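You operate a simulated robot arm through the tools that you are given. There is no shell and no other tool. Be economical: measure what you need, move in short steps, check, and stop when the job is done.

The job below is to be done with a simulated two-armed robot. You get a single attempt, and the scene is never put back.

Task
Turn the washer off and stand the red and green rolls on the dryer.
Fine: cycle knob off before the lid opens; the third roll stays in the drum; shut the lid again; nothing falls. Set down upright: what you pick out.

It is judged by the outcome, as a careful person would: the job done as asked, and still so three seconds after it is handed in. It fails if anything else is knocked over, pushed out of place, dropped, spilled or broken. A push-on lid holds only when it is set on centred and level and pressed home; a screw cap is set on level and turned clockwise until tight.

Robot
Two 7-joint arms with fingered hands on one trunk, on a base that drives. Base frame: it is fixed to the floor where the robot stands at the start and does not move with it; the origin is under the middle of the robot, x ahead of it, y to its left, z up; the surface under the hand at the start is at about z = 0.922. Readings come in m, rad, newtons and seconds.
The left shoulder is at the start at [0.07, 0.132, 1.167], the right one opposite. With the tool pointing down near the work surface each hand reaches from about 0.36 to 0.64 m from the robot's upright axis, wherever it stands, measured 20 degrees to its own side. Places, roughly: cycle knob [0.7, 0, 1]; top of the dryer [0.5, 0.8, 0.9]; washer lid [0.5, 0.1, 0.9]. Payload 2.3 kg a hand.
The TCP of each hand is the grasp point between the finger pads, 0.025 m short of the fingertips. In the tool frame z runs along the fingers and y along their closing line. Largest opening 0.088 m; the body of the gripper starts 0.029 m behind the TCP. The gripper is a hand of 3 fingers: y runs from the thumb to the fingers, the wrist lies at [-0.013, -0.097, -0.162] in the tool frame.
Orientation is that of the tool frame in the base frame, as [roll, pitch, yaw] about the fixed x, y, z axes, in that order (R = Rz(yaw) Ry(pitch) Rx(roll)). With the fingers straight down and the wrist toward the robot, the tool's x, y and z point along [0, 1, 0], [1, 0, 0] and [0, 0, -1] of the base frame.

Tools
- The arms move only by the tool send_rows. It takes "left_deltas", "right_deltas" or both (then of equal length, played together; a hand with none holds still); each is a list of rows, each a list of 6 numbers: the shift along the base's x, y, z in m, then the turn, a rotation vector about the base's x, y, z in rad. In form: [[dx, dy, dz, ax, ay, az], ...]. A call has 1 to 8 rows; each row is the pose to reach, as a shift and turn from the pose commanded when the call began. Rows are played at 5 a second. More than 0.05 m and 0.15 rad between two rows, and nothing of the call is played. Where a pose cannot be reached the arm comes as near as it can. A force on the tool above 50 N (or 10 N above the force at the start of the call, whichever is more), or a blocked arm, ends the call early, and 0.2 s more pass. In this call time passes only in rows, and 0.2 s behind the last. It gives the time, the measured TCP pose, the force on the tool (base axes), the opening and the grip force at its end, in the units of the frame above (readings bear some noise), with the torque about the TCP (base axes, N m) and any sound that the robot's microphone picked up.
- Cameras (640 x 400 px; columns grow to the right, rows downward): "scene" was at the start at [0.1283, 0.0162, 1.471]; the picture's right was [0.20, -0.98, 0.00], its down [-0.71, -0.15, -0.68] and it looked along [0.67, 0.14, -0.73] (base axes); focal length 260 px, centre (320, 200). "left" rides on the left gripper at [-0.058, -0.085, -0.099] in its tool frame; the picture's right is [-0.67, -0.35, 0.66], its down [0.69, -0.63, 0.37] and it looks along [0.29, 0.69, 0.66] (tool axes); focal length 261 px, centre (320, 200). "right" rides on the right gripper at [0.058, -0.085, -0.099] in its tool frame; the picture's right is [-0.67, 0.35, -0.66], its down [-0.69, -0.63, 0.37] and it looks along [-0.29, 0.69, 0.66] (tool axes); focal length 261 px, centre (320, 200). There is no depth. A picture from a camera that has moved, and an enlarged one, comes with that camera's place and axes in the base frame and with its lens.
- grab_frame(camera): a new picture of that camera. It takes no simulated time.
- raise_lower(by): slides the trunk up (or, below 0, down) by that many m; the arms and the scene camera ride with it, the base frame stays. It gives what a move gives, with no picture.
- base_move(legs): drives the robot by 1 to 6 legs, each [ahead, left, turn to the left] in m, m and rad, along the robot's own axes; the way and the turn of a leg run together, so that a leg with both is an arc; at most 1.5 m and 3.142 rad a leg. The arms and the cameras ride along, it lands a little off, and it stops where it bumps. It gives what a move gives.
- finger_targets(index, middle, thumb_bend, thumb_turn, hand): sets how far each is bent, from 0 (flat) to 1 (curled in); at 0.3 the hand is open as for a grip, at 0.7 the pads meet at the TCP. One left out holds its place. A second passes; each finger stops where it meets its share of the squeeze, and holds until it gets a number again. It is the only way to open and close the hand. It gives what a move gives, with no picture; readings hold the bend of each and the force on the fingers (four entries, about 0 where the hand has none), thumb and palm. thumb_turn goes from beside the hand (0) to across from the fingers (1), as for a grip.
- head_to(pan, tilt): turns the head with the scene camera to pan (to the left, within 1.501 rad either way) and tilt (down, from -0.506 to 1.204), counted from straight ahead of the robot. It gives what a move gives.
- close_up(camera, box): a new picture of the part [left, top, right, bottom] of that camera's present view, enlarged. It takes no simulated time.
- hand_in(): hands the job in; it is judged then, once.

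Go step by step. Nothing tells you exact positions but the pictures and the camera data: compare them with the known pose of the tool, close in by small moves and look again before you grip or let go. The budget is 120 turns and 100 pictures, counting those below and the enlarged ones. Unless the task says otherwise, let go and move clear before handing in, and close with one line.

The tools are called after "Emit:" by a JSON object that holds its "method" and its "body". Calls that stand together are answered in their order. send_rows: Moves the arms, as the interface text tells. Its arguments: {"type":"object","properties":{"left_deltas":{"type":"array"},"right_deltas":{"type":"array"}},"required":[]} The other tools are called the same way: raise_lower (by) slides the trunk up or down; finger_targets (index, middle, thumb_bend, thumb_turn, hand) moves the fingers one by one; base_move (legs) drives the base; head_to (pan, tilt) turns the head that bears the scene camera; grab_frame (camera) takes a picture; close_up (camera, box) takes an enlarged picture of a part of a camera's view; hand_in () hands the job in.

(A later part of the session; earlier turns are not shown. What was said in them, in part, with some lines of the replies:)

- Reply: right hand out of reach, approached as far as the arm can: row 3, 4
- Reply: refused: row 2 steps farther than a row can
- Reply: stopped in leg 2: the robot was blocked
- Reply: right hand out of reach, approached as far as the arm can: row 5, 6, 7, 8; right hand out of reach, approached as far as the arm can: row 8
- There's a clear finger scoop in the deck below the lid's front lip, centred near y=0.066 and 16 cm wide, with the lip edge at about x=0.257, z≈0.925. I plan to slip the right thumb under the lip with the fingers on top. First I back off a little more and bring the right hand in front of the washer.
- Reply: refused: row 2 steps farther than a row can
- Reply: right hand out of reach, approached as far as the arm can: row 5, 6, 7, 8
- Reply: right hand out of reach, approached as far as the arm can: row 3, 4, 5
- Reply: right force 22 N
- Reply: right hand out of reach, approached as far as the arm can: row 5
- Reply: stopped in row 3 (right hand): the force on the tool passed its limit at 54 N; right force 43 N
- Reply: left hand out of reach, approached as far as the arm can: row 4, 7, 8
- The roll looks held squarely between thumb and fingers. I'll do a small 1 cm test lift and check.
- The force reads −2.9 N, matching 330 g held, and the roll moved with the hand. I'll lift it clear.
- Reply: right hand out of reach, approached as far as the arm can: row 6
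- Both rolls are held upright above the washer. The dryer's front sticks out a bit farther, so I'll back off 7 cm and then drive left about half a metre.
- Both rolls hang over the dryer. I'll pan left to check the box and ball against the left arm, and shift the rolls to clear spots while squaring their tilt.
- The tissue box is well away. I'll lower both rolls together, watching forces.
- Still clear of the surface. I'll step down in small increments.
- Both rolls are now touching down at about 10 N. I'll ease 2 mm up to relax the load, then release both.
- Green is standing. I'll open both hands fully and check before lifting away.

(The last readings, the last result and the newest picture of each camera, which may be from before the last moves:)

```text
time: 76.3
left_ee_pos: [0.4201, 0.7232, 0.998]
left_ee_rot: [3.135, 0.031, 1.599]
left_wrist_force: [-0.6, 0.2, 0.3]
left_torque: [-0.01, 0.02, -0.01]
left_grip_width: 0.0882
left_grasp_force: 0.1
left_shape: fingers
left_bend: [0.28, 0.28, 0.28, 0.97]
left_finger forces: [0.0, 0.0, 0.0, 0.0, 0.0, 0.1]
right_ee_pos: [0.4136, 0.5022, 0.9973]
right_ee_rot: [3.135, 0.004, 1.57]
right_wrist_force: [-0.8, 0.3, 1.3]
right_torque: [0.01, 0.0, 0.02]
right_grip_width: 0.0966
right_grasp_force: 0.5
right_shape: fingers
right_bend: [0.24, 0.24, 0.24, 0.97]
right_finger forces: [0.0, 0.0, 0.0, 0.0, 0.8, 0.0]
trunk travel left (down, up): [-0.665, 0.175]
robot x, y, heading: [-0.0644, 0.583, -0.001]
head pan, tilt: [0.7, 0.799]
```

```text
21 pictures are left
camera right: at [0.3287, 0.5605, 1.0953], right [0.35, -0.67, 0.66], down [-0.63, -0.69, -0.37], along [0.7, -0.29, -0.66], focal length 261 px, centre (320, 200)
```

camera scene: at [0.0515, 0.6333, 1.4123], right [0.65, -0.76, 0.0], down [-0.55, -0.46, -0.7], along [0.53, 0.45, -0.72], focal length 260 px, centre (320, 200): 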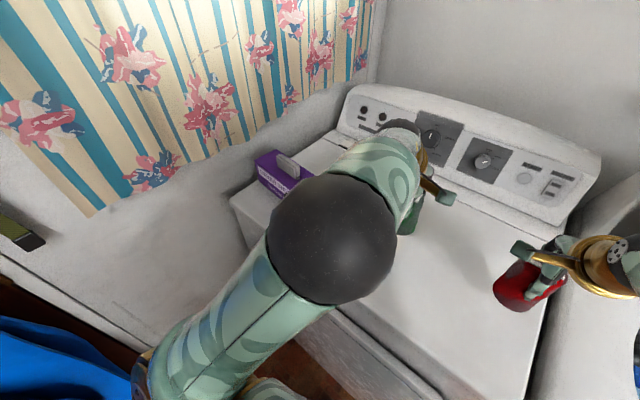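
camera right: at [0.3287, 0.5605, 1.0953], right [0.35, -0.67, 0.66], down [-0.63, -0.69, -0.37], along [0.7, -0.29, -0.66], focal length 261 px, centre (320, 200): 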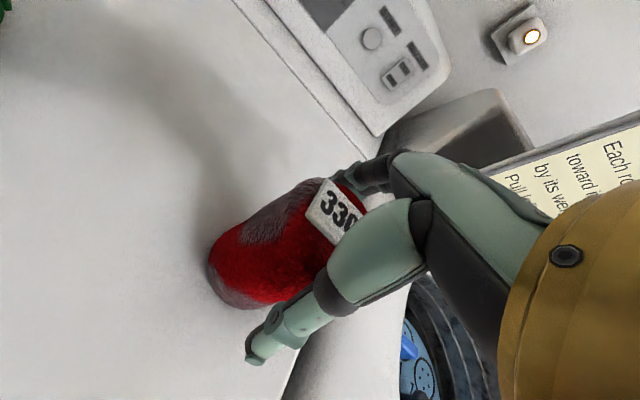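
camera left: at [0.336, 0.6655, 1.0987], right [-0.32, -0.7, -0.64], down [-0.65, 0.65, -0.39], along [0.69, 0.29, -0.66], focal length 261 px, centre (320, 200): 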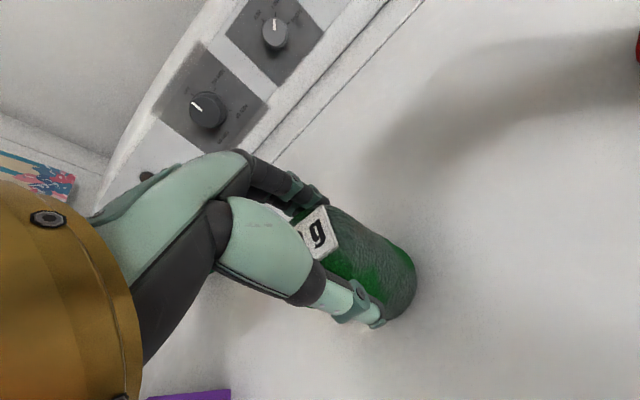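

Red stands too, with only a whisper of thumb contact. I'll open the thumb more and then raise both hands straight up slowly.

Emit:
{"method": "finger_targets", "body": {"hand": "right", "index": 0.2, "middle": 0.2, "thumb_bend": 0.12}}

Emit:
{"method": "send_rows", "body": {"left_deltas": [[0, 0, 0.01, 0, 0, 0], [0, 0, 0.025, 0, 0, 0], [0, 0, 0.05, 0, 0, 0], [0, 0, 0.08, 0, 0, 0]], "right_deltas": [[0, 0, 0.01, 0, 0, 0], [0, 0, 0.025, 0, 0, 0], [0, 0, 0.05, 0, 0, 0], [0, 0, 0.08, 0, 0, 0]]}}

Emit:
{"method": "head_to", "body": {"pan": 0.1, "tilt": 0.85}}

Emit:
{"method": "grab_frame", "body": {"camera": "scene"}}

```text
time: 77.3
left_ee_pos: [0.4214, 0.7225, 0.9986]
left_ee_rot: [3.137, 0.031, 1.6]
left_wrist_force: [0.1, 0.6, 0.4]
left_torque: [0.01, -0.01, 0.0]
left_grip_width: 0.0885
left_grasp_force: 0.0
left_shape: fingers
left_bend: [0.28, 0.28, 0.28, 0.97]
left_finger forces: [0.1, 0.0, 0.0, 0.0, 0.1, 0.1]
right_ee_pos: [0.4146, 0.503, 0.9956]
right_ee_rot: [3.138, 0.003, 1.569]
right_wrist_force: [-0.1, 0.0, 0.0]
right_torque: [0.01, 0.0, 0.04]
right_grip_width: 0.1085
right_grasp_force: 0.0
right_shape: fingers
right_bend: [0.2, 0.2, 0.12, 0.97]
right_finger forces: [0.0, 0.0, 0.0, 0.0, 0.0, 0.0]
trunk travel left (down, up): [-0.665, 0.175]
robot x, y, heading: [-0.0628, 0.5799, 0.002]
head pan, tilt: [0.7, 0.799]
```

```text
time: 78.3
left_ee_pos: [0.4189, 0.7218, 1.0789]
left_ee_rot: [3.136, 0.02, 1.594]
left_wrist_force: [0.3, 0.4, 0.7]
left_torque: [0.02, 0.03, 0.03]
left_grip_width: 0.0884
left_grasp_force: 0.1
left_shape: fingers
left_bend: [0.28, 0.28, 0.28, 0.97]
left_finger forces: [0.1, 0.0, 0.0, 0.0, 0.0, 0.0]
right_ee_pos: [0.4143, 0.5024, 1.0761]
right_ee_rot: [3.136, 0.004, 1.57]
right_wrist_force: [-0.3, 0.0, 0.6]
right_torque: [-0.02, 0.0, 0.04]
right_grip_width: 0.1081
right_grasp_force: 0.2
right_shape: fingers
right_bend: [0.2, 0.2, 0.12, 0.97]
right_finger forces: [0.0, 0.0, 0.0, 0.1, 0.0, 0.0]
trunk travel left (down, up): [-0.665, 0.175]
robot x, y, heading: [-0.063, 0.5821, 0.002]
head pan, tilt: [0.7, 0.799]
```

```text
time: 79.3
left_ee_pos: [0.4201, 0.7203, 1.078]
left_ee_rot: [3.133, 0.023, 1.59]
left_wrist_force: [0.2, 0.7, 0.3]
left_torque: [0.02, -0.01, 0.0]
left_grip_width: 0.0883
left_grasp_force: 0.1
left_shape: fingers
left_bend: [0.28, 0.28, 0.28, 0.97]
left_finger forces: [0.0, 0.0, 0.0, 0.1, 0.1, 0.1]
right_ee_pos: [0.4151, 0.5036, 1.0758]
right_ee_rot: [3.136, 0.004, 1.571]
right_wrist_force: [0.3, 0.7, -0.1]
right_torque: [0.05, -0.03, -0.01]
right_grip_width: 0.1086
right_grasp_force: 0.0
right_shape: fingers
right_bend: [0.2, 0.2, 0.12, 0.97]
right_finger forces: [0.0, 0.0, 0.0, 0.0, 0.0, 0.1]
trunk travel left (down, up): [-0.665, 0.175]
robot x, y, heading: [-0.0602, 0.5797, 0.004]
head pan, tilt: [0.099, 0.85]
```

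```text
20 pictures are left
camera scene: at [0.0662, 0.5894, 1.4084], right [0.1, -0.99, 0.0], down [-0.75, -0.08, -0.66], along [0.66, 0.07, -0.75], focal length 260 px, centre (320, 200)
```

scene: 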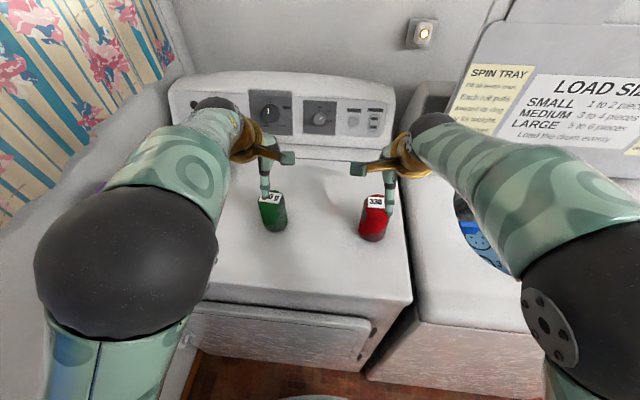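

Both rolls stand on the dryer. Now I raise the trunk for clearance, back away and drive right to close the lid by its upper edge.

Emit:
{"method": "raise_lower", "body": {"by": 0.17}}

Emit:
{"method": "base_move", "body": {"legs": [[-0.1, 0, 0], [0, -0.43, 0], [0.1, 0, 0]]}}

Emit:
{"method": "head_to", "body": {"pan": 0.0, "tilt": 0.5}}

Emit:
{"method": "grab_frame", "body": {"camera": "scene"}}

Emit:
{"method": "grab_frame", "body": {"camera": "right"}}

```text
time: 81.2
left_ee_pos: [0.4211, 0.7201, 1.2476]
left_ee_rot: [3.136, 0.021, 1.591]
left_wrist_force: [-0.4, 0.5, -0.1]
left_torque: [0.0, -0.01, 0.0]
left_grip_width: 0.0885
left_grasp_force: 0.0
left_shape: fingers
left_bend: [0.28, 0.28, 0.28, 0.97]
left_finger forces: [0.0, 0.0, 0.0, 0.1, 0.1, 0.1]
right_ee_pos: [0.4144, 0.502, 1.2466]
right_ee_rot: [3.136, 0.004, 1.569]
right_wrist_force: [-0.5, 0.3, -0.2]
right_torque: [0.04, 0.01, -0.02]
right_grip_width: 0.1086
right_grasp_force: 0.1
right_shape: fingers
right_bend: [0.2, 0.2, 0.12, 0.97]
right_finger forces: [0.1, 0.1, 0.0, 0.0, 0.1, 0.0]
trunk travel left (down, up): [-0.835, 0.005]
robot x, y, heading: [-0.0611, 0.5804, -0.004]
head pan, tilt: [0.099, 0.85]
```

```text
time: 85.3
left_ee_pos: [0.4133, 0.2962, 1.252]
left_ee_rot: [3.126, 0.022, 1.592]
left_wrist_force: [-0.3, 0.6, 0.9]
left_torque: [0.0, -0.04, 0.0]
left_grip_width: 0.0883
left_grasp_force: 0.0
left_shape: fingers
left_bend: [0.28, 0.28, 0.28, 0.97]
left_finger forces: [0.0, 0.0, 0.0, 0.0, 0.0, 0.0]
right_ee_pos: [0.4087, 0.0781, 1.2501]
right_ee_rot: [3.129, 0.003, 1.571]
right_wrist_force: [-1.0, -0.4, 0.8]
right_torque: [0.0, 0.0, -0.01]
right_grip_width: 0.1086
right_grasp_force: 0.0
right_shape: fingers
right_bend: [0.2, 0.2, 0.12, 0.97]
right_finger forces: [0.1, 0.0, 0.1, 0.0, 0.0, 0.0]
trunk travel left (down, up): [-0.835, 0.005]
robot x, y, heading: [-0.0622, 0.1547, 0.001]
head pan, tilt: [0.099, 0.85]
```

```text
time: 86.2
left_ee_pos: [0.4232, 0.2953, 1.2482]
left_ee_rot: [3.135, 0.031, 1.594]
left_wrist_force: [0.0, 0.2, 0.5]
left_torque: [0.01, 0.05, 0.01]
left_grip_width: 0.0883
left_grasp_force: 0.1
left_shape: fingers
left_bend: [0.28, 0.28, 0.28, 0.97]
left_finger forces: [0.0, 0.0, 0.1, 0.0, 0.1, 0.1]
right_ee_pos: [0.4179, 0.0765, 1.2454]
right_ee_rot: [3.136, 0.003, 1.573]
right_wrist_force: [-0.3, -0.7, -0.9]
right_torque: [0.02, -0.01, 0.0]
right_grip_width: 0.1082
right_grasp_force: 0.1
right_shape: fingers
right_bend: [0.2, 0.2, 0.12, 0.97]
right_finger forces: [0.0, 0.1, 0.0, 0.0, 0.1, 0.0]
trunk travel left (down, up): [-0.835, 0.005]
robot x, y, heading: [-0.0617, 0.1555, 0.007]
head pan, tilt: [0.0, 0.499]
```

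```text
19 pictures are left
camera scene: at [0.0816, 0.1556, 1.6082], right [0.0, -1.0, 0.0], down [-0.48, 0.0, -0.88], along [0.88, 0.0, -0.48], focal length 260 px, centre (320, 200)
```

scene: 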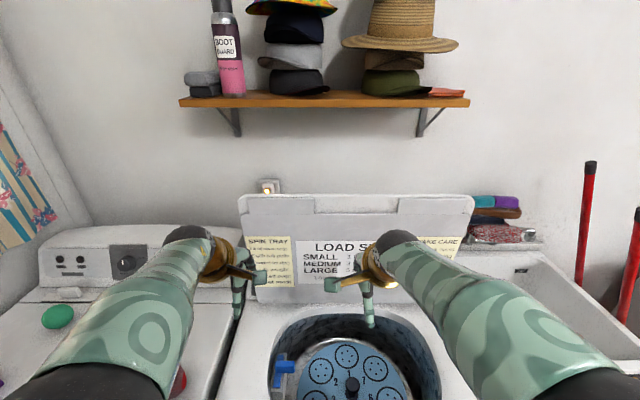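

```text
18 pictures are left
camera right: at [0.3313, 0.1351, 1.3447], right [0.35, -0.67, 0.66], down [-0.63, -0.69, -0.37], along [0.7, -0.29, -0.66], focal length 261 px, centre (320, 200)
```

right: 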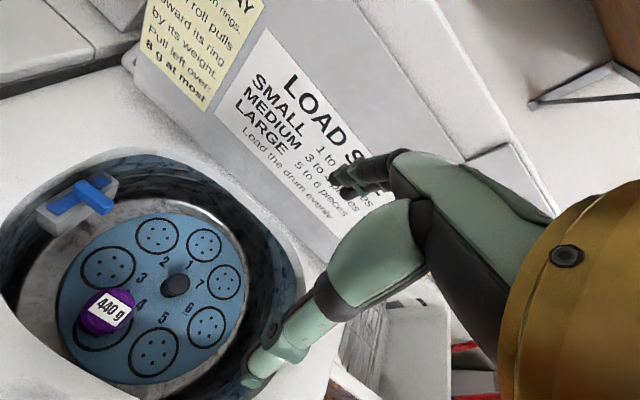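

The lid's free edge is at about [0.613, —, 1.326] (≈82° open). I'll retract the left hand aside, tilt the right hand, and drive forward so it can hook over that edge.

Emit:
{"method": "send_rows", "body": {"left_deltas": [[-0.02, 0.03, 0, 0, 0, 0], [-0.04, 0.06, 0, 0, 0, 0], [-0.06, 0.09, 0, 0, 0, 0], [-0.08, 0.13, 0, 0, 0, 0]], "right_deltas": [[-0.02, 0, 0.02, 0, -0.1, 0], [-0.03, 0, 0.045, 0, -0.2, 0], [-0.04, 0, 0.07, 0, -0.3, 0], [-0.05, 0, 0.1, 0, -0.36, 0]]}}

Emit:
{"method": "finger_targets", "body": {"hand": "right", "index": 0.3, "middle": 0.3, "thumb_bend": 0.3}}

Emit:
{"method": "base_move", "body": {"legs": [[0.09, 0, 0]]}}

Emit:
{"method": "grab_frame", "body": {"camera": "right"}}

```text
time: 87.2
left_ee_pos: [0.3392, 0.4261, 1.2491]
left_ee_rot: [3.132, 0.021, 1.591]
left_wrist_force: [-0.3, -0.2, 0.0]
left_torque: [0.01, 0.0, -0.01]
left_grip_width: 0.0882
left_grasp_force: 0.0
left_shape: fingers
left_bend: [0.28, 0.28, 0.28, 0.97]
left_finger forces: [0.0, 0.0, 0.0, 0.1, 0.0, 0.0]
right_ee_pos: [0.3647, 0.0776, 1.3474]
right_ee_rot: [2.773, 0.002, 1.569]
right_wrist_force: [-0.6, -0.1, 1.1]
right_torque: [0.01, -0.03, -0.01]
right_grip_width: 0.1084
right_grasp_force: 0.0
right_shape: fingers
right_bend: [0.2, 0.2, 0.12, 0.97]
right_finger forces: [0.1, 0.0, 0.1, 0.0, 0.0, 0.1]
right hand out of reach, approached as far as the arm can: row 2, 3
trunk travel left (down, up): [-0.835, 0.005]
robot x, y, heading: [-0.0582, 0.1548, 0.006]
head pan, tilt: [0.0, 0.499]
```

```text
time: 88.2
left_ee_pos: [0.342, 0.4248, 1.2484]
left_ee_rot: [3.135, 0.021, 1.59]
left_wrist_force: [0.0, -0.2, 1.4]
left_torque: [0.02, -0.04, 0.01]
left_grip_width: 0.0886
left_grasp_force: 0.0
left_shape: fingers
left_bend: [0.28, 0.28, 0.28, 0.97]
left_finger forces: [0.1, 0.0, 0.1, 0.1, 0.0, 0.0]
right_ee_pos: [0.3673, 0.0771, 1.3466]
right_ee_rot: [2.776, 0.003, 1.571]
right_wrist_force: [-0.6, 0.5, -0.1]
right_torque: [0.01, 0.01, -0.02]
right_grip_width: 0.0854
right_grasp_force: 0.0
right_shape: fingers
right_bend: [0.3, 0.3, 0.3, 0.97]
right_finger forces: [0.0, 0.0, 0.1, 0.1, 0.0, 0.0]
trunk travel left (down, up): [-0.835, 0.005]
robot x, y, heading: [-0.0613, 0.1539, 0.004]
head pan, tilt: [0.0, 0.499]
```

```text
time: 89.3
left_ee_pos: [0.4202, 0.4254, 1.2527]
left_ee_rot: [3.122, 0.021, 1.591]
left_wrist_force: [-1.0, -0.1, -0.2]
left_torque: [-0.01, -0.06, 0.01]
left_grip_width: 0.0885
left_grasp_force: 0.0
left_shape: fingers
left_bend: [0.28, 0.28, 0.28, 0.97]
left_finger forces: [0.0, 0.0, 0.1, 0.0, 0.0, 0.0]
right_ee_pos: [0.4444, 0.0788, 1.35]
right_ee_rot: [2.766, 0.003, 1.57]
right_wrist_force: [-0.8, -0.1, -0.2]
right_torque: [0.0, 0.0, -0.03]
right_grip_width: 0.0852
right_grasp_force: 0.0
right_shape: fingers
right_bend: [0.3, 0.3, 0.3, 0.97]
right_finger forces: [0.0, 0.0, 0.1, 0.1, 0.0, 0.0]
trunk travel left (down, up): [-0.835, 0.005]
robot x, y, heading: [0.0275, 0.1528, 0.004]
head pan, tilt: [0.0, 0.499]
```

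```text
17 pictures are left
camera right: at [0.3285, 0.1354, 1.4123], right [0.08, -0.67, 0.74], down [-0.45, -0.69, -0.57], along [0.89, -0.29, -0.36], focal length 261 px, centre (320, 200)
```

right: 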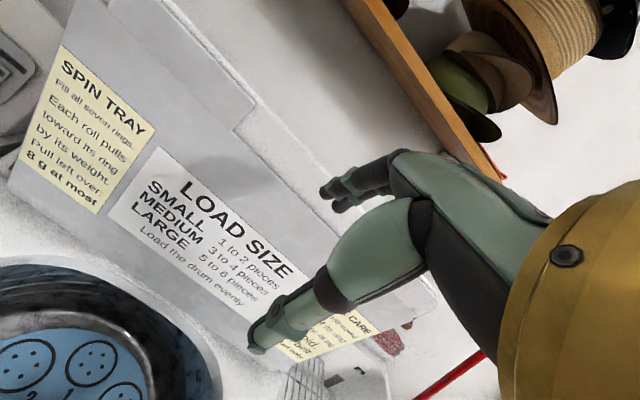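

The upper edge matches (z≈1.32 at x≈0.613). I'll pass the fingers over the top and come down so the thumb is in front and fingers behind.

Emit:
{"method": "send_rows", "body": {"right_deltas": [[0.04, 0, 0.02, 0, 0, 0], [0.085, -0.004, 0.024, 0, 0, 0], [0.13, -0.008, 0.024, 0, 0, 0], [0.17, -0.008, 0.024, 0, 0, 0], [0.17, -0.008, 0.0, 0, 0, 0], [0.17, -0.008, -0.025, 0, 0, 0]]}}

Emit:
{"method": "grab_frame", "body": {"camera": "right"}}

Emit:
{"method": "grab_frame", "body": {"camera": "scene"}}

```text
time: 90.7
left_ee_pos: [0.4282, 0.425, 1.2494]
left_ee_rot: [3.133, 0.024, 1.591]
left_wrist_force: [-0.1, -0.9, -0.2]
left_torque: [0.0, -0.01, 0.01]
left_grip_width: 0.0883
left_grasp_force: 0.1
left_shape: fingers
left_bend: [0.28, 0.28, 0.28, 0.97]
left_finger forces: [0.1, 0.0, 0.0, 0.1, 0.0, 0.0]
right_ee_pos: [0.6244, 0.0682, 1.3238]
right_ee_rot: [2.775, 0.003, 1.569]
right_wrist_force: [-0.2, -0.3, 0.1]
right_torque: [-0.01, -0.02, 0.01]
right_grip_width: 0.085
right_grasp_force: 0.1
right_shape: fingers
right_bend: [0.3, 0.3, 0.3, 0.97]
right_finger forces: [0.0, 0.1, 0.1, 0.0, 0.0, 0.0]
trunk travel left (down, up): [-0.835, 0.005]
robot x, y, heading: [0.0262, 0.1591, 0.006]
head pan, tilt: [0.0, 0.499]
```

```text
16 pictures are left
camera right: at [0.5093, 0.1272, 1.3848], right [0.09, -0.67, 0.74], down [-0.46, -0.69, -0.57], along [0.89, -0.29, -0.37], focal length 261 px, centre (320, 200)
```

right: 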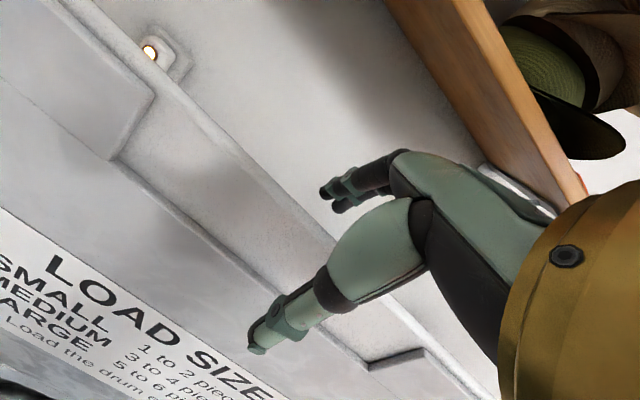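

```text
15 pictures are left
camera scene: at [0.1673, 0.155, 1.6086], right [0.0, -1.0, 0.0], down [-0.48, 0.0, -0.88], along [0.88, 0.0, -0.48], focal length 260 px, centre (320, 200)
```

scene: 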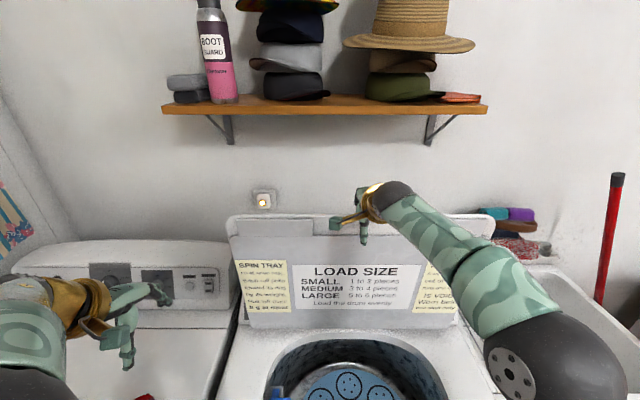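

The edge lies between thumb and fingers but just barely. I'll lower 18 mm more, then close gently.

Emit:
{"method": "send_rows", "body": {"right_deltas": [[0.0, 0, -0.009, 0, 0, 0], [0.002, 0, -0.018, 0, 0, 0]]}}

Emit:
{"method": "finger_targets", "body": {"hand": "right", "index": 0.62, "middle": 0.62, "thumb_bend": 0.6}}

Emit:
{"method": "grab_frame", "body": {"camera": "right"}}

```text
time: 91.3
left_ee_pos: [0.4298, 0.4264, 1.2489]
left_ee_rot: [3.131, 0.023, 1.59]
left_wrist_force: [-1.3, 0.1, 0.1]
left_torque: [-0.02, 0.02, -0.01]
left_grip_width: 0.0882
left_grasp_force: 0.0
left_shape: fingers
left_bend: [0.28, 0.28, 0.28, 0.97]
left_finger forces: [0.0, 0.1, 0.0, 0.1, 0.0, 0.0]
right_ee_pos: [0.6273, 0.0703, 1.3047]
right_ee_rot: [2.776, 0.002, 1.569]
right_wrist_force: [-0.2, -0.3, -0.2]
right_torque: [0.0, -0.01, -0.01]
right_grip_width: 0.0853
right_grasp_force: 0.0
right_shape: fingers
right_bend: [0.3, 0.3, 0.3, 0.97]
right_finger forces: [0.0, 0.1, 0.0, 0.0, 0.1, 0.0]
trunk travel left (down, up): [-0.835, 0.005]
robot x, y, heading: [0.0299, 0.1581, 0.001]
head pan, tilt: [0.0, 0.499]
```

```text
time: 92.3
left_ee_pos: [0.43, 0.4257, 1.2482]
left_ee_rot: [3.134, 0.023, 1.59]
left_wrist_force: [-0.5, -0.3, 0.3]
left_torque: [0.0, 0.0, -0.04]
left_grip_width: 0.0887
left_grasp_force: 0.0
left_shape: fingers
left_bend: [0.28, 0.28, 0.28, 0.97]
left_finger forces: [0.0, 0.1, 0.0, 0.0, 0.1, 0.1]
right_ee_pos: [0.6282, 0.0703, 1.3035]
right_ee_rot: [2.775, 0.003, 1.572]
right_wrist_force: [-1.4, 0.5, 0.3]
right_torque: [0.04, 0.09, 0.01]
right_grip_width: 0.021
right_grasp_force: 0.5
right_shape: fingers
right_bend: [0.62, 0.62, 0.58, 0.97]
right_finger forces: [0.1, 0.0, 0.1, 0.0, 1.6, 0.1]
trunk travel left (down, up): [-0.835, 0.005]
robot x, y, heading: [0.0266, 0.1537, 0.001]
head pan, tilt: [0.0, 0.499]
```

```text
14 pictures are left
camera right: at [0.5117, 0.1282, 1.3666], right [0.09, -0.67, 0.74], down [-0.46, -0.69, -0.56], along [0.89, -0.29, -0.37], focal length 261 px, centre (320, 200)
```

right: 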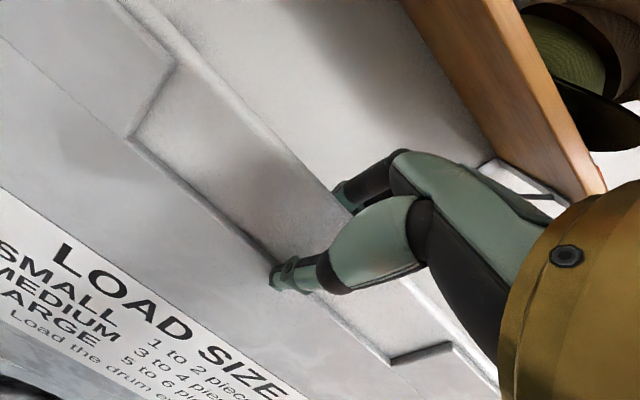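

The fingers hook behind the lid and the thumb touches the front. I'll pull it forward along its arc.

Emit:
{"method": "send_rows", "body": {"right_deltas": [[-0.023, 0, -0.004, 0, -0.04, 0], [-0.046, 0, -0.008, 0, -0.08, 0], [-0.068, 0, -0.014, 0, -0.12, 0], [-0.0905, 0, -0.021, 0, -0.18, 0], [-0.112, 0, -0.03, 0, -0.24, 0], [-0.133, 0, -0.039, 0, -0.3, 0]]}}

Emit:
{"method": "grab_frame", "body": {"camera": "scene"}}

```text
time: 93.7
left_ee_pos: [0.4312, 0.4262, 1.2481]
left_ee_rot: [3.132, 0.023, 1.59]
left_wrist_force: [-0.1, 0.4, 0.1]
left_torque: [0.03, 0.0, 0.01]
left_grip_width: 0.0885
left_grasp_force: 0.1
left_shape: fingers
left_bend: [0.28, 0.28, 0.28, 0.97]
left_finger forces: [0.0, 0.0, 0.0, 0.0, 0.0, 0.0]
right_ee_pos: [0.4946, 0.0675, 1.2644]
right_ee_rot: [2.474, 0.001, 1.568]
right_wrist_force: [-0.4, -0.1, -0.7]
right_torque: [-0.01, 0.01, -0.01]
right_grip_width: 0.0179
right_grasp_force: 0.1
right_shape: fingers
right_bend: [0.62, 0.62, 0.6, 0.98]
right_finger forces: [0.0, 0.1, 0.0, 0.0, 0.0, 0.0]
trunk travel left (down, up): [-0.835, 0.005]
robot x, y, heading: [0.0309, 0.1547, 0.01]
head pan, tilt: [0.0, 0.499]
```

```text
13 pictures are left
camera scene: at [0.1694, 0.1559, 1.6084], right [0.0, -1.0, 0.0], down [-0.48, 0.0, -0.88], along [0.88, 0.0, -0.48], focal length 260 px, centre (320, 200)
```

scene: 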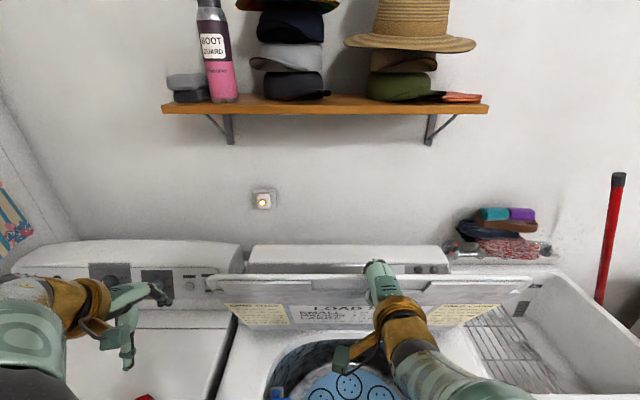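

The lid follows, now at about 62°. I'll continue by alternating small downward arm moves with small backward base moves so the hand stays on the arc.

Emit:
{"method": "send_rows", "body": {"right_deltas": [[-0.005, 0, -0.018, 0, -0.08, 0]]}}

Emit:
{"method": "base_move", "body": {"legs": [[-0.035, 0, 0]]}}

Emit:
{"method": "send_rows", "body": {"right_deltas": [[0, 0, -0.025, 0, -0.1, 0]]}}

Emit:
{"method": "base_move", "body": {"legs": [[-0.035, 0, 0]]}}

Emit:
{"method": "send_rows", "body": {"right_deltas": [[0, 0, -0.03, 0, -0.1, 0]]}}

Emit:
{"method": "base_move", "body": {"legs": [[-0.035, 0, 0]]}}

Emit:
{"method": "grab_frame", "body": {"camera": "scene"}}

```text
time: 94.1
left_ee_pos: [0.4315, 0.4269, 1.2486]
left_ee_rot: [3.135, 0.023, 1.59]
left_wrist_force: [-0.5, -0.6, 0.0]
left_torque: [-0.01, -0.02, -0.02]
left_grip_width: 0.0884
left_grasp_force: 0.0
left_shape: fingers
left_bend: [0.28, 0.28, 0.28, 0.97]
left_finger forces: [0.0, 0.0, 0.1, 0.0, 0.1, 0.0]
right_ee_pos: [0.4909, 0.0697, 1.2499]
right_ee_rot: [2.391, -0.006, 1.57]
right_wrist_force: [0.4, 0.5, 2.2]
right_torque: [0.02, 0.05, 0.0]
right_grip_width: 0.0182
right_grasp_force: 0.7
right_shape: fingers
right_bend: [0.62, 0.62, 0.6, 0.98]
right_finger forces: [1.3, 0.1, 0.0, 0.1, 0.6, 0.1]
trunk travel left (down, up): [-0.835, 0.005]
robot x, y, heading: [0.026, 0.1558, 0.003]
head pan, tilt: [0.0, 0.499]
```

```text
time: 94.9
left_ee_pos: [0.402, 0.4253, 1.2457]
left_ee_rot: [3.139, 0.024, 1.59]
left_wrist_force: [1.2, 0.1, 0.3]
left_torque: [0.03, 0.06, 0.02]
left_grip_width: 0.0886
left_grasp_force: 0.1
left_shape: fingers
left_bend: [0.28, 0.28, 0.28, 0.97]
left_finger forces: [0.0, 0.0, 0.0, 0.1, 0.0, 0.0]
right_ee_pos: [0.4606, 0.0664, 1.2459]
right_ee_rot: [2.403, -0.005, 1.564]
right_wrist_force: [-1.9, -0.1, 1.4]
right_torque: [0.03, 0.08, 0.0]
right_grip_width: 0.0178
right_grasp_force: 0.7
right_shape: fingers
right_bend: [0.62, 0.62, 0.6, 0.98]
right_finger forces: [0.0, 0.0, 0.0, 0.0, 1.6, 0.1]
trunk travel left (down, up): [-0.835, 0.005]
robot x, y, heading: [-0.0047, 0.1558, 0.005]
head pan, tilt: [0.0, 0.499]
```

```text
time: 95.3
left_ee_pos: [0.395, 0.4265, 1.2489]
left_ee_rot: [3.133, 0.023, 1.59]
left_wrist_force: [-0.7, 0.4, -0.2]
left_torque: [-0.02, -0.02, -0.02]
left_grip_width: 0.0884
left_grasp_force: 0.2
left_shape: fingers
left_bend: [0.28, 0.28, 0.28, 0.97]
left_finger forces: [0.0, 0.1, 0.0, 0.1, 0.1, 0.1]
right_ee_pos: [0.4562, 0.0655, 1.2312]
right_ee_rot: [2.281, -0.031, 1.558]
right_wrist_force: [-1.2, 0.3, 0.5]
right_torque: [-0.01, 0.06, -0.01]
right_grip_width: 0.0186
right_grasp_force: 0.4
right_shape: fingers
right_bend: [0.62, 0.62, 0.59, 0.98]
right_finger forces: [0.2, 0.0, 0.0, 0.0, 1.2, 0.0]
trunk travel left (down, up): [-0.835, 0.005]
robot x, y, heading: [-0.0056, 0.1555, 0.006]
head pan, tilt: [0.0, 0.499]
```

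```text
time: 96.2
left_ee_pos: [0.3671, 0.4247, 1.2466]
left_ee_rot: [3.14, 0.022, 1.589]
left_wrist_force: [0.5, -1.7, 0.4]
left_torque: [0.01, 0.02, 0.03]
left_grip_width: 0.0885
left_grasp_force: 0.1
left_shape: fingers
left_bend: [0.28, 0.28, 0.28, 0.97]
left_finger forces: [0.0, 0.0, 0.0, 0.0, 0.0, 0.1]
right_ee_pos: [0.4297, 0.0622, 1.2244]
right_ee_rot: [2.3, -0.029, 1.551]
right_wrist_force: [-6.2, -0.5, 3.9]
right_torque: [0.04, 0.13, 0.06]
right_grip_width: 0.0184
right_grasp_force: 3.2
right_shape: fingers
right_bend: [0.62, 0.62, 0.6, 0.98]
right_finger forces: [0.1, 0.0, 0.0, 0.1, 6.3, 0.0]
trunk travel left (down, up): [-0.835, 0.005]
robot x, y, heading: [-0.0367, 0.1532, 0.002]
head pan, tilt: [0.0, 0.499]
```

```text
time: 96.6
left_ee_pos: [0.3596, 0.4243, 1.2486]
left_ee_rot: [3.133, 0.023, 1.589]
left_wrist_force: [0.5, 0.2, 0.7]
left_torque: [0.01, -0.01, 0.0]
left_grip_width: 0.0883
left_grasp_force: 0.0
left_shape: fingers
left_bend: [0.28, 0.28, 0.28, 0.97]
left_finger forces: [0.0, 0.0, 0.0, 0.0, 0.0, 0.0]
right_ee_pos: [0.4212, 0.0571, 1.1982]
right_ee_rot: [2.189, -0.056, 1.538]
right_wrist_force: [-1.1, -0.5, -0.6]
right_torque: [0.01, 0.07, 0.01]
right_grip_width: 0.0188
right_grasp_force: 0.8
right_shape: fingers
right_bend: [0.62, 0.62, 0.59, 0.98]
right_finger forces: [0.1, 0.0, 0.0, 0.0, 1.4, 0.0]
trunk travel left (down, up): [-0.835, 0.005]
robot x, y, heading: [-0.0409, 0.152, -0.0]
head pan, tilt: [0.0, 0.499]
```

```text
time: 97.5
left_ee_pos: [0.334, 0.4246, 1.2459]
left_ee_rot: [3.139, 0.021, 1.589]
left_wrist_force: [0.7, 0.4, 0.5]
left_torque: [0.03, 0.03, 0.01]
left_grip_width: 0.0883
left_grasp_force: 0.1
left_shape: fingers
left_bend: [0.28, 0.28, 0.28, 0.97]
left_finger forces: [0.0, 0.1, 0.0, 0.1, 0.1, 0.1]
right_ee_pos: [0.3952, 0.0563, 1.1932]
right_ee_rot: [2.203, -0.046, 1.532]
right_wrist_force: [-1.6, 0.0, 0.6]
right_torque: [0.0, 0.07, 0.01]
right_grip_width: 0.0184
right_grasp_force: 1.6
right_shape: fingers
right_bend: [0.62, 0.62, 0.59, 0.98]
right_finger forces: [0.0, 0.0, 0.1, 0.0, 2.9, 0.0]
trunk travel left (down, up): [-0.835, 0.005]
robot x, y, heading: [-0.0746, 0.1548, 0.005]
head pan, tilt: [0.0, 0.499]
```

```text
12 pictures are left
camera scene: at [0.0747, 0.1554, 1.6073], right [0.0, -1.0, 0.0], down [-0.48, 0.0, -0.87], along [0.87, 0.0, -0.48], focal length 260 px, centre (320, 200)
```

scene: 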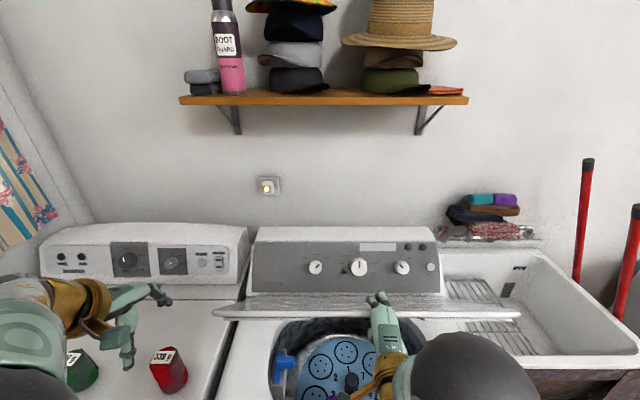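

The lid is at about 45° and both rolls stand on the dryer. I'll continue the same way, now using the trunk for the lowering.

Emit:
{"method": "raise_lower", "body": {"by": -0.03}}

Emit:
{"method": "base_move", "body": {"legs": [[-0.025, 0, 0]]}}

Emit:
{"method": "send_rows", "body": {"right_deltas": [[0, 0.003, -0.01, 0, -0.12, 0]]}}

Emit:
{"method": "raise_lower", "body": {"by": -0.035}}

Emit:
{"method": "base_move", "body": {"legs": [[-0.025, 0, 0]]}}

Emit:
{"method": "grab_frame", "body": {"camera": "right"}}

```text
time: 98.2
left_ee_pos: [0.327, 0.4252, 1.2175]
left_ee_rot: [3.136, 0.022, 1.592]
left_wrist_force: [-0.3, -0.2, -0.1]
left_torque: [0.02, 0.0, 0.03]
left_grip_width: 0.0885
left_grasp_force: 0.1
left_shape: fingers
left_bend: [0.28, 0.28, 0.28, 0.97]
left_finger forces: [0.0, 0.0, 0.0, 0.1, 0.0, 0.1]
right_ee_pos: [0.39, 0.0541, 1.1646]
right_ee_rot: [2.198, -0.053, 1.526]
right_wrist_force: [-0.1, -0.5, -0.3]
right_torque: [0.02, -0.05, 0.02]
right_grip_width: 0.0179
right_grasp_force: 0.1
right_shape: fingers
right_bend: [0.62, 0.62, 0.6, 0.97]
right_finger forces: [0.1, 0.0, 0.0, 0.1, 0.0, 0.0]
trunk travel left (down, up): [-0.805, 0.035]
robot x, y, heading: [-0.0803, 0.1558, 0.001]
head pan, tilt: [0.0, 0.499]
```

```text
time: 99.0
left_ee_pos: [0.3071, 0.4249, 1.2168]
left_ee_rot: [3.139, 0.023, 1.591]
left_wrist_force: [0.4, -0.3, -0.5]
left_torque: [-0.02, 0.01, -0.02]
left_grip_width: 0.0882
left_grasp_force: 0.0
left_shape: fingers
left_bend: [0.28, 0.28, 0.28, 0.97]
left_finger forces: [0.1, 0.0, 0.0, 0.0, 0.1, 0.0]
right_ee_pos: [0.3689, 0.0537, 1.1647]
right_ee_rot: [2.201, -0.055, 1.528]
right_wrist_force: [-0.5, 0.1, -0.4]
right_torque: [-0.03, 0.01, -0.02]
right_grip_width: 0.0181
right_grasp_force: 0.0
right_shape: fingers
right_bend: [0.62, 0.62, 0.6, 0.97]
right_finger forces: [0.0, 0.0, 0.1, 0.0, 0.0, 0.0]
trunk travel left (down, up): [-0.805, 0.035]
robot x, y, heading: [-0.1028, 0.1562, 0.004]
head pan, tilt: [0.0, 0.499]
```

```text
time: 99.4
left_ee_pos: [0.3004, 0.4249, 1.2197]
left_ee_rot: [3.132, 0.024, 1.589]
left_wrist_force: [-0.1, -0.5, -0.2]
left_torque: [-0.01, 0.04, -0.02]
left_grip_width: 0.0882
left_grasp_force: 0.1
left_shape: fingers
left_bend: [0.28, 0.28, 0.28, 0.97]
left_finger forces: [0.0, 0.0, 0.0, 0.0, 0.0, 0.0]
right_ee_pos: [0.363, 0.0563, 1.156]
right_ee_rot: [2.076, -0.059, 1.534]
right_wrist_force: [-0.4, 0.5, 0.1]
right_torque: [0.01, 0.0, -0.01]
right_grip_width: 0.018
right_grasp_force: 0.1
right_shape: fingers
right_bend: [0.62, 0.62, 0.6, 0.97]
right_finger forces: [0.0, 0.1, 0.0, 0.0, 0.1, 0.0]
trunk travel left (down, up): [-0.805, 0.035]
robot x, y, heading: [-0.103, 0.1566, 0.004]
head pan, tilt: [0.0, 0.499]
```

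```text
time: 100.2
left_ee_pos: [0.3028, 0.4249, 1.1824]
left_ee_rot: [3.134, 0.021, 1.59]
left_wrist_force: [0.1, -0.1, 0.6]
left_torque: [0.02, -0.04, -0.04]
left_grip_width: 0.0884
left_grasp_force: 0.1
left_shape: fingers
left_bend: [0.28, 0.28, 0.28, 0.97]
left_finger forces: [0.0, 0.1, 0.0, 0.0, 0.0, 0.0]
right_ee_pos: [0.3639, 0.0574, 1.1202]
right_ee_rot: [2.078, -0.06, 1.534]
right_wrist_force: [0.1, 0.1, -0.2]
right_torque: [-0.03, 0.02, 0.01]
right_grip_width: 0.0179
right_grasp_force: 0.1
right_shape: fingers
right_bend: [0.62, 0.62, 0.6, 0.97]
right_finger forces: [0.1, 0.1, 0.1, 0.0, 0.0, 0.0]
trunk travel left (down, up): [-0.77, 0.07]
robot x, y, heading: [-0.098, 0.1529, 0.004]
head pan, tilt: [0.0, 0.499]
```

```text
time: 101.0
left_ee_pos: [0.2811, 0.4253, 1.1815]
left_ee_rot: [3.137, 0.023, 1.589]
left_wrist_force: [1.6, 0.2, 1.0]
left_torque: [-0.02, 0.03, 0.0]
left_grip_width: 0.0884
left_grasp_force: 0.0
left_shape: fingers
left_bend: [0.28, 0.28, 0.28, 0.97]
left_finger forces: [0.1, 0.0, 0.0, 0.0, 0.2, 0.1]
right_ee_pos: [0.3429, 0.0573, 1.1187]
right_ee_rot: [2.082, -0.059, 1.532]
right_wrist_force: [-1.0, 0.5, 0.4]
right_torque: [-0.02, 0.01, 0.0]
right_grip_width: 0.0182
right_grasp_force: 0.1
right_shape: fingers
right_bend: [0.62, 0.62, 0.6, 0.97]
right_finger forces: [0.0, 0.1, 0.0, 0.1, 0.0, 0.0]
trunk travel left (down, up): [-0.77, 0.07]
robot x, y, heading: [-0.1252, 0.1529, 0.004]
head pan, tilt: [0.0, 0.499]
```

```text
11 pictures are left
camera right: at [0.2173, 0.1208, 1.0977], right [-0.43, -0.69, 0.58], down [-0.01, -0.64, -0.77], along [0.9, -0.34, 0.27], focal length 261 px, centre (320, 200)
```

right: 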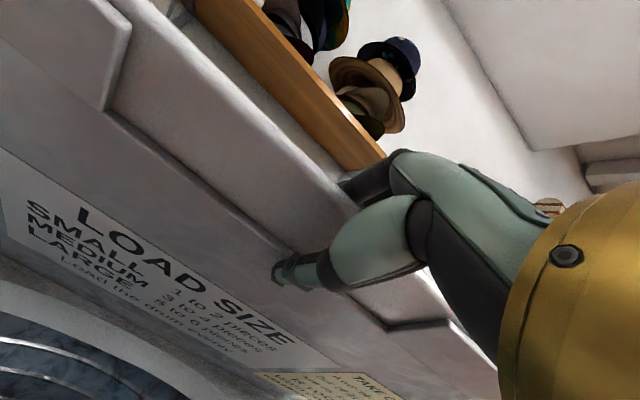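

The lid is at about 31°. I'll release the edge, withdraw, make a loose fist and prepare to press down from above.

Emit:
{"method": "finger_targets", "body": {"hand": "right", "index": 0.3, "middle": 0.3, "thumb_bend": 0.35}}

Emit:
{"method": "send_rows", "body": {"right_deltas": [[-0.03, 0, 0.017, 0, 0, 0], [-0.06, 0, 0.034, 0, 0, 0], [-0.075, 0, 0.07, 0, 0.1, 0], [-0.08, 0, 0.11, 0, 0.22, 0], [-0.08, 0, 0.13, 0, 0.35, 0]]}}

Emit:
{"method": "finger_targets", "body": {"hand": "right", "index": 0.7, "middle": 0.7, "thumb_bend": 0.65}}

Emit:
{"method": "send_rows", "body": {"right_deltas": [[0.02, 0, 0.0, 0, 0.12, 0], [0.04, 0, 0.0, 0, 0.24, 0], [0.06, 0, 0.0, 0, 0.36, 0], [0.08, 0.005, 0.0, 0, 0.48, 0], [0.09, 0.01, 0.0, 0, 0.6, 0]]}}

Emit:
{"method": "grab_frame", "body": {"camera": "right"}}

```text
time: 102.0
left_ee_pos: [0.2755, 0.4245, 1.1821]
left_ee_rot: [3.132, 0.023, 1.59]
left_wrist_force: [0.2, 0.0, -0.1]
left_torque: [-0.01, -0.01, 0.04]
left_grip_width: 0.0886
left_grasp_force: 0.0
left_shape: fingers
left_bend: [0.28, 0.28, 0.28, 0.97]
left_finger forces: [0.1, 0.1, 0.0, 0.1, 0.0, 0.1]
right_ee_pos: [0.3381, 0.0569, 1.122]
right_ee_rot: [2.076, -0.061, 1.534]
right_wrist_force: [-0.5, -0.8, -0.3]
right_torque: [0.03, 0.01, 0.0]
right_grip_width: 0.0793
right_grasp_force: 0.0
right_shape: fingers
right_bend: [0.3, 0.3, 0.35, 0.97]
right_finger forces: [0.0, 0.0, 0.0, 0.0, 0.0, 0.0]
trunk travel left (down, up): [-0.77, 0.07]
robot x, y, heading: [-0.1268, 0.1532, -0.0]
head pan, tilt: [0.0, 0.499]
```

```text
time: 103.2
left_ee_pos: [0.276, 0.42, 1.1832]
left_ee_rot: [3.135, 0.019, 1.588]
left_wrist_force: [-0.1, -0.2, 0.0]
left_torque: [-0.02, 0.01, 0.01]
left_grip_width: 0.0886
left_grasp_force: 0.0
left_shape: fingers
left_bend: [0.28, 0.28, 0.28, 0.97]
left_finger forces: [0.0, 0.0, 0.1, 0.0, 0.1, 0.0]
right_ee_pos: [0.2582, 0.0529, 1.2509]
right_ee_rot: [2.428, -0.048, 1.517]
right_wrist_force: [0.2, -0.2, 0.4]
right_torque: [0.03, 0.02, 0.0]
right_grip_width: 0.0793
right_grasp_force: 0.1
right_shape: fingers
right_bend: [0.3, 0.3, 0.35, 0.97]
right_finger forces: [0.1, 0.0, 0.1, 0.0, 0.0, 0.0]
right hand out of reach, approached as far as the arm can: row 3, 4
trunk travel left (down, up): [-0.77, 0.07]
robot x, y, heading: [-0.1256, 0.154, 0.003]
head pan, tilt: [0.0, 0.499]
```

```text
time: 104.2
left_ee_pos: [0.2766, 0.4245, 1.1836]
left_ee_rot: [3.134, 0.02, 1.59]
left_wrist_force: [-0.2, -0.2, -0.5]
left_torque: [-0.03, 0.01, 0.04]
left_grip_width: 0.0886
left_grasp_force: 0.0
left_shape: fingers
left_bend: [0.28, 0.28, 0.28, 0.97]
left_finger forces: [0.0, 0.0, 0.1, 0.0, 0.0, 0.0]
right_ee_pos: [0.2576, 0.0567, 1.2518]
right_ee_rot: [2.425, -0.043, 1.516]
right_wrist_force: [0.4, -0.9, 0.4]
right_torque: [-0.01, 0.01, 0.04]
right_grip_width: 0.0041
right_grasp_force: 0.1
right_shape: fingers
right_bend: [0.7, 0.7, 0.65, 0.97]
right_finger forces: [0.0, 0.0, 0.0, 0.0, 0.1, 0.0]
trunk travel left (down, up): [-0.77, 0.07]
robot x, y, heading: [-0.1236, 0.1551, 0.006]
head pan, tilt: [0.0, 0.499]
```

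```text
time: 105.4
left_ee_pos: [0.2778, 0.4241, 1.1826]
left_ee_rot: [3.135, 0.023, 1.589]
left_wrist_force: [0.2, -0.4, 0.5]
left_torque: [-0.03, 0.0, 0.02]
left_grip_width: 0.0886
left_grasp_force: 0.1
left_shape: fingers
left_bend: [0.28, 0.28, 0.28, 0.97]
left_finger forces: [0.1, 0.1, 0.0, 0.0, 0.1, 0.0]
right_ee_pos: [0.3503, 0.0673, 1.2519]
right_ee_rot: [3.031, -0.004, 1.502]
right_wrist_force: [-0.3, 0.0, 0.3]
right_torque: [0.0, 0.0, 0.0]
right_grip_width: 0.0042
right_grasp_force: 0.1
right_shape: fingers
right_bend: [0.7, 0.7, 0.65, 0.97]
right_finger forces: [0.0, 0.1, 0.0, 0.0, 0.0, 0.1]
trunk travel left (down, up): [-0.77, 0.07]
robot x, y, heading: [-0.1289, 0.1561, -0.0]
head pan, tilt: [0.0, 0.499]
```

```text
10 pictures are left
camera right: at [0.2587, 0.1311, 1.3416], right [0.23, -0.69, 0.69], down [-0.63, -0.64, -0.44], along [0.74, -0.33, -0.58], focal length 261 px, centre (320, 200)
```

right: 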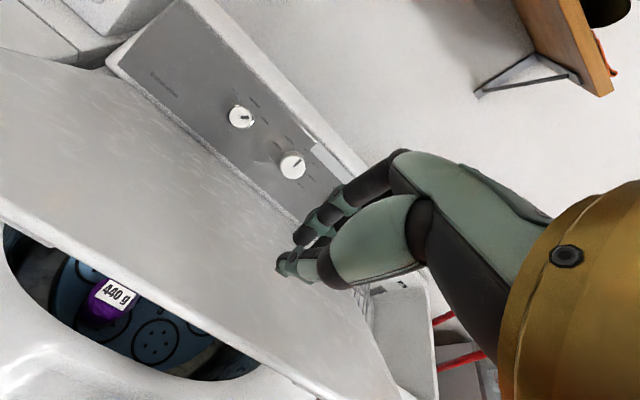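

The hand is above the lid near its front edge, so I press down steadily.

Emit:
{"method": "send_rows", "body": {"right_deltas": [[0, 0, -0.04, 0, 0, 0], [0, 0, -0.08, 0, 0, 0], [0, 0, -0.12, 0, 0, 0], [-0.005, 0, -0.155, 0, 0, 0], [-0.01, 0, -0.19, 0, 0, 0], [-0.015, 0, -0.22, 0, 0, 0], [-0.02, 0, -0.25, 0, 0, 0], [-0.02, 0, -0.27, 0, 0, 0]]}}

Emit:
{"method": "grab_frame", "body": {"camera": "right"}}

```text
time: 107.2
left_ee_pos: [0.2761, 0.424, 1.1831]
left_ee_rot: [3.135, 0.023, 1.589]
left_wrist_force: [0.3, -0.1, 0.1]
left_torque: [0.0, 0.01, 0.0]
left_grip_width: 0.0885
left_grasp_force: 0.1
left_shape: fingers
left_bend: [0.28, 0.28, 0.28, 0.97]
left_finger forces: [0.0, 0.0, 0.0, 0.0, 0.1, 0.0]
right_ee_pos: [0.3296, 0.0669, 0.9814]
right_ee_rot: [3.028, -0.004, 1.499]
right_wrist_force: [-0.3, 0.3, 0.0]
right_torque: [0.0, -0.02, -0.01]
right_grip_width: 0.0037
right_grasp_force: 0.0
right_shape: fingers
right_bend: [0.7, 0.7, 0.65, 0.97]
right_finger forces: [0.1, 0.1, 0.0, 0.0, 0.0, 0.0]
trunk travel left (down, up): [-0.77, 0.07]
robot x, y, heading: [-0.1233, 0.1544, 0.003]
head pan, tilt: [0.0, 0.499]
```

```text
9 pictures are left
camera right: at [0.2377, 0.1306, 1.0709], right [0.22, -0.69, 0.69], down [-0.63, -0.64, -0.44], along [0.74, -0.34, -0.58], focal length 261 px, centre (320, 200)
```

right: 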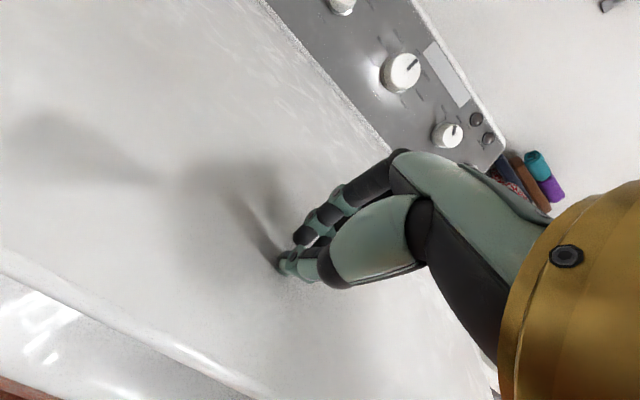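

Nearly shut. I'll keep pressing in small steps until it seats.

Emit:
{"method": "send_rows", "body": {"right_deltas": [[0, 0, -0.01, 0, 0, 0], [0, 0, -0.018, 0, 0, 0], [0, 0, -0.025, 0, 0, 0], [0, 0, -0.03, 0, 0, 0], [0, 0, -0.034, 0, 0, 0], [0, 0, -0.038, 0, 0, 0]]}}

Emit:
{"method": "grab_frame", "body": {"camera": "right"}}

```text
time: 108.6
left_ee_pos: [0.2677, 0.4252, 1.1861]
left_ee_rot: [3.126, 0.025, 1.589]
left_wrist_force: [0.5, -0.3, -0.7]
left_torque: [-0.01, -0.03, -0.03]
left_grip_width: 0.0885
left_grasp_force: 0.0
left_shape: fingers
left_bend: [0.28, 0.28, 0.28, 0.97]
left_finger forces: [0.0, 0.0, 0.1, 0.0, 0.1, 0.1]
right_ee_pos: [0.3244, 0.0676, 0.9476]
right_ee_rot: [3.016, -0.006, 1.5]
right_wrist_force: [-6.2, -1.8, 29.1]
right_torque: [0.24, 0.35, 0.03]
right_grip_width: 0.0001
right_grasp_force: 15.3
right_shape: fingers
right_bend: [0.7, 0.7, 0.72, 0.98]
right_finger forces: [0.0, 0.1, 0.0, 0.1, 29.9, 0.0]
trunk travel left (down, up): [-0.77, 0.07]
robot x, y, heading: [-0.1241, 0.1527, 0.0]
head pan, tilt: [0.0, 0.499]
```

```text
8 pictures are left
camera right: at [0.23, 0.1315, 1.0371], right [0.21, -0.69, 0.69], down [-0.63, -0.64, -0.45], along [0.75, -0.34, -0.57], focal length 261 px, centre (320, 200)
```

right: 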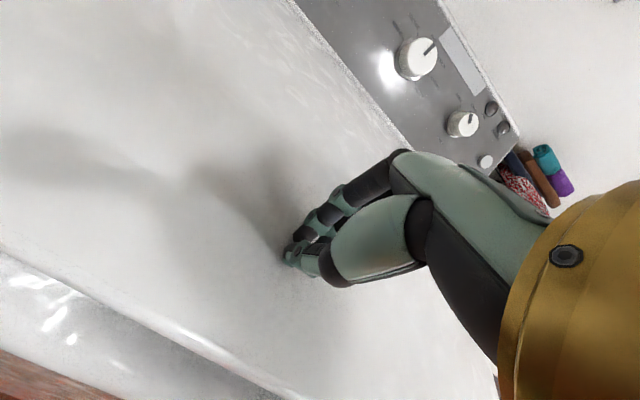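

The lid is seated: 29 N of resistance at the closed height. I'll lift the hand away, back off, and check everything.

Emit:
{"method": "send_rows", "body": {"right_deltas": [[0, 0, 0.03, 0, 0, 0], [0, 0, 0.07, 0, 0, 0], [0, 0, 0.11, 0, 0, 0], [0, -0.02, 0.15, 0, 0, 0]]}}

Emit:
{"method": "base_move", "body": {"legs": [[-0.25, 0, 0]]}}

Emit:
{"method": "head_to", "body": {"pan": 0.25, "tilt": 0.7}}

Emit:
{"method": "grab_frame", "body": {"camera": "scene"}}

```text
time: 109.6
left_ee_pos: [0.2763, 0.4246, 1.1823]
left_ee_rot: [3.134, 0.023, 1.589]
left_wrist_force: [-0.3, 0.3, -0.4]
left_torque: [-0.03, -0.01, 0.0]
left_grip_width: 0.0887
left_grasp_force: 0.1
left_shape: fingers
left_bend: [0.28, 0.28, 0.28, 0.97]
left_finger forces: [0.0, 0.0, 0.1, 0.1, 0.1, 0.0]
right_ee_pos: [0.3281, 0.0465, 1.0943]
right_ee_rot: [3.026, -0.005, 1.498]
right_wrist_force: [-1.0, -0.4, -0.3]
right_torque: [-0.02, -0.02, -0.02]
right_grip_width: 0.0034
right_grasp_force: 0.2
right_shape: fingers
right_bend: [0.7, 0.7, 0.65, 0.98]
right_finger forces: [0.0, 0.0, 0.1, 0.0, 0.1, 0.0]
trunk travel left (down, up): [-0.77, 0.07]
robot x, y, heading: [-0.1264, 0.1529, 0.0]
head pan, tilt: [0.0, 0.499]
```

```text
time: 111.4
left_ee_pos: [0.0296, 0.4235, 1.1821]
left_ee_rot: [3.136, 0.023, 1.589]
left_wrist_force: [0.5, -0.2, -0.8]
left_torque: [-0.01, 0.02, 0.03]
left_grip_width: 0.0886
left_grasp_force: 0.1
left_shape: fingers
left_bend: [0.28, 0.28, 0.28, 0.97]
left_finger forces: [0.1, 0.0, 0.0, 0.1, 0.0, 0.1]
right_ee_pos: [0.0835, 0.0467, 1.0932]
right_ee_rot: [3.027, -0.004, 1.503]
right_wrist_force: [-0.6, 0.0, -0.2]
right_torque: [-0.01, 0.01, -0.02]
right_grip_width: 0.0035
right_grasp_force: 0.1
right_shape: fingers
right_bend: [0.7, 0.7, 0.65, 0.98]
right_finger forces: [0.1, 0.0, 0.1, 0.1, 0.0, 0.0]
trunk travel left (down, up): [-0.77, 0.07]
robot x, y, heading: [-0.3754, 0.1529, 0.002]
head pan, tilt: [0.0, 0.499]
```

```text
time: 112.2
left_ee_pos: [0.0288, 0.4243, 1.1832]
left_ee_rot: [3.133, 0.022, 1.59]
left_wrist_force: [0.4, -0.2, -0.4]
left_torque: [0.05, -0.01, 0.01]
left_grip_width: 0.0884
left_grasp_force: 0.0
left_shape: fingers
left_bend: [0.28, 0.28, 0.28, 0.97]
left_finger forces: [0.0, 0.1, 0.0, 0.0, 0.1, 0.1]
right_ee_pos: [0.08, 0.0462, 1.0941]
right_ee_rot: [3.025, -0.005, 1.502]
right_wrist_force: [1.0, -0.4, 0.0]
right_torque: [-0.03, -0.01, 0.01]
right_grip_width: 0.0035
right_grasp_force: 0.1
right_shape: fingers
right_bend: [0.7, 0.7, 0.65, 0.98]
right_finger forces: [0.0, 0.0, 0.1, 0.0, 0.0, 0.0]
trunk travel left (down, up): [-0.77, 0.07]
robot x, y, heading: [-0.3717, 0.1525, -0.002]
head pan, tilt: [0.25, 0.7]
```

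```text
7 pictures are left
camera scene: at [-0.2416, 0.1755, 1.5258], right [0.25, -0.97, 0.0], down [-0.62, -0.16, -0.77], along [0.74, 0.19, -0.64], focal length 260 px, centre (320, 200)
```

scene: 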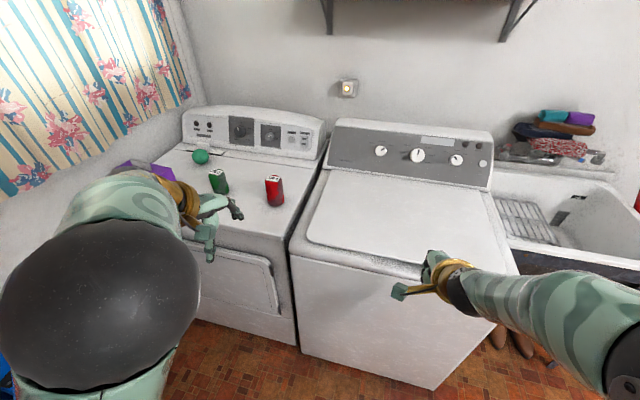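

Emit:
{"method": "close_up", "body": {"camera": "scene", "box": [280, 120, 520, 280]}}

Emit:
{"method": "close_up", "body": {"camera": "scene", "box": [150, 110, 310, 220]}}

```text
2.50 times, centred on (400, 200) of scene
camera zoom: at [-0.2416, 0.1755, 1.5258], right [0.25, -0.97, 0.0], down [-0.62, -0.16, -0.77], along [0.74, 0.19, -0.64], focal length 651 px, centre (120, 200)
```

zoom: 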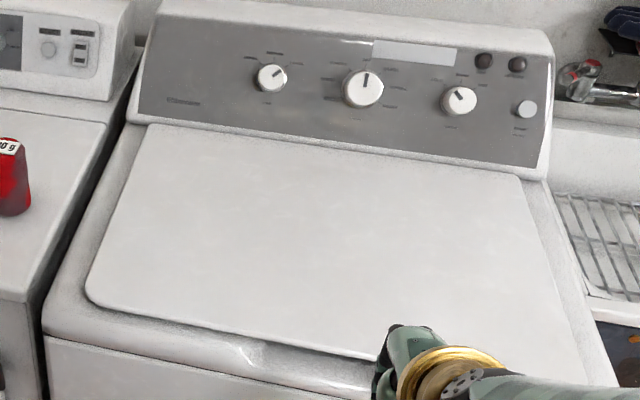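

```text
3.64 times, centred on (230, 165) of scene
camera zoom: at [-0.2416, 0.1755, 1.5258], right [0.25, -0.97, 0.0], down [-0.62, -0.16, -0.77], along [0.74, 0.19, -0.64], focal length 947 px, centre (647, 327)
```

zoom: 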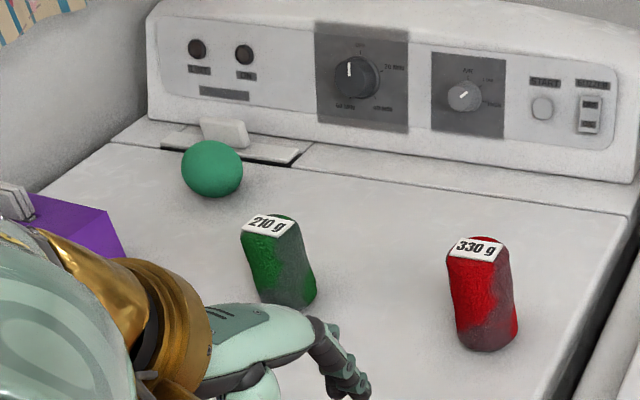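

The lid lies flat and shut, the knob is at OFF with the display dark, and both rolls stand on the dryer with nothing else disturbed. The hands are clear, so I'm handing in.

Emit:
{"method": "hand_in", "body": {}}

```text
The job is handed in.
```

The washer is off, the red and green rolls stand upright on the dryer, the purple roll is still in the drum, and the lid is shut.
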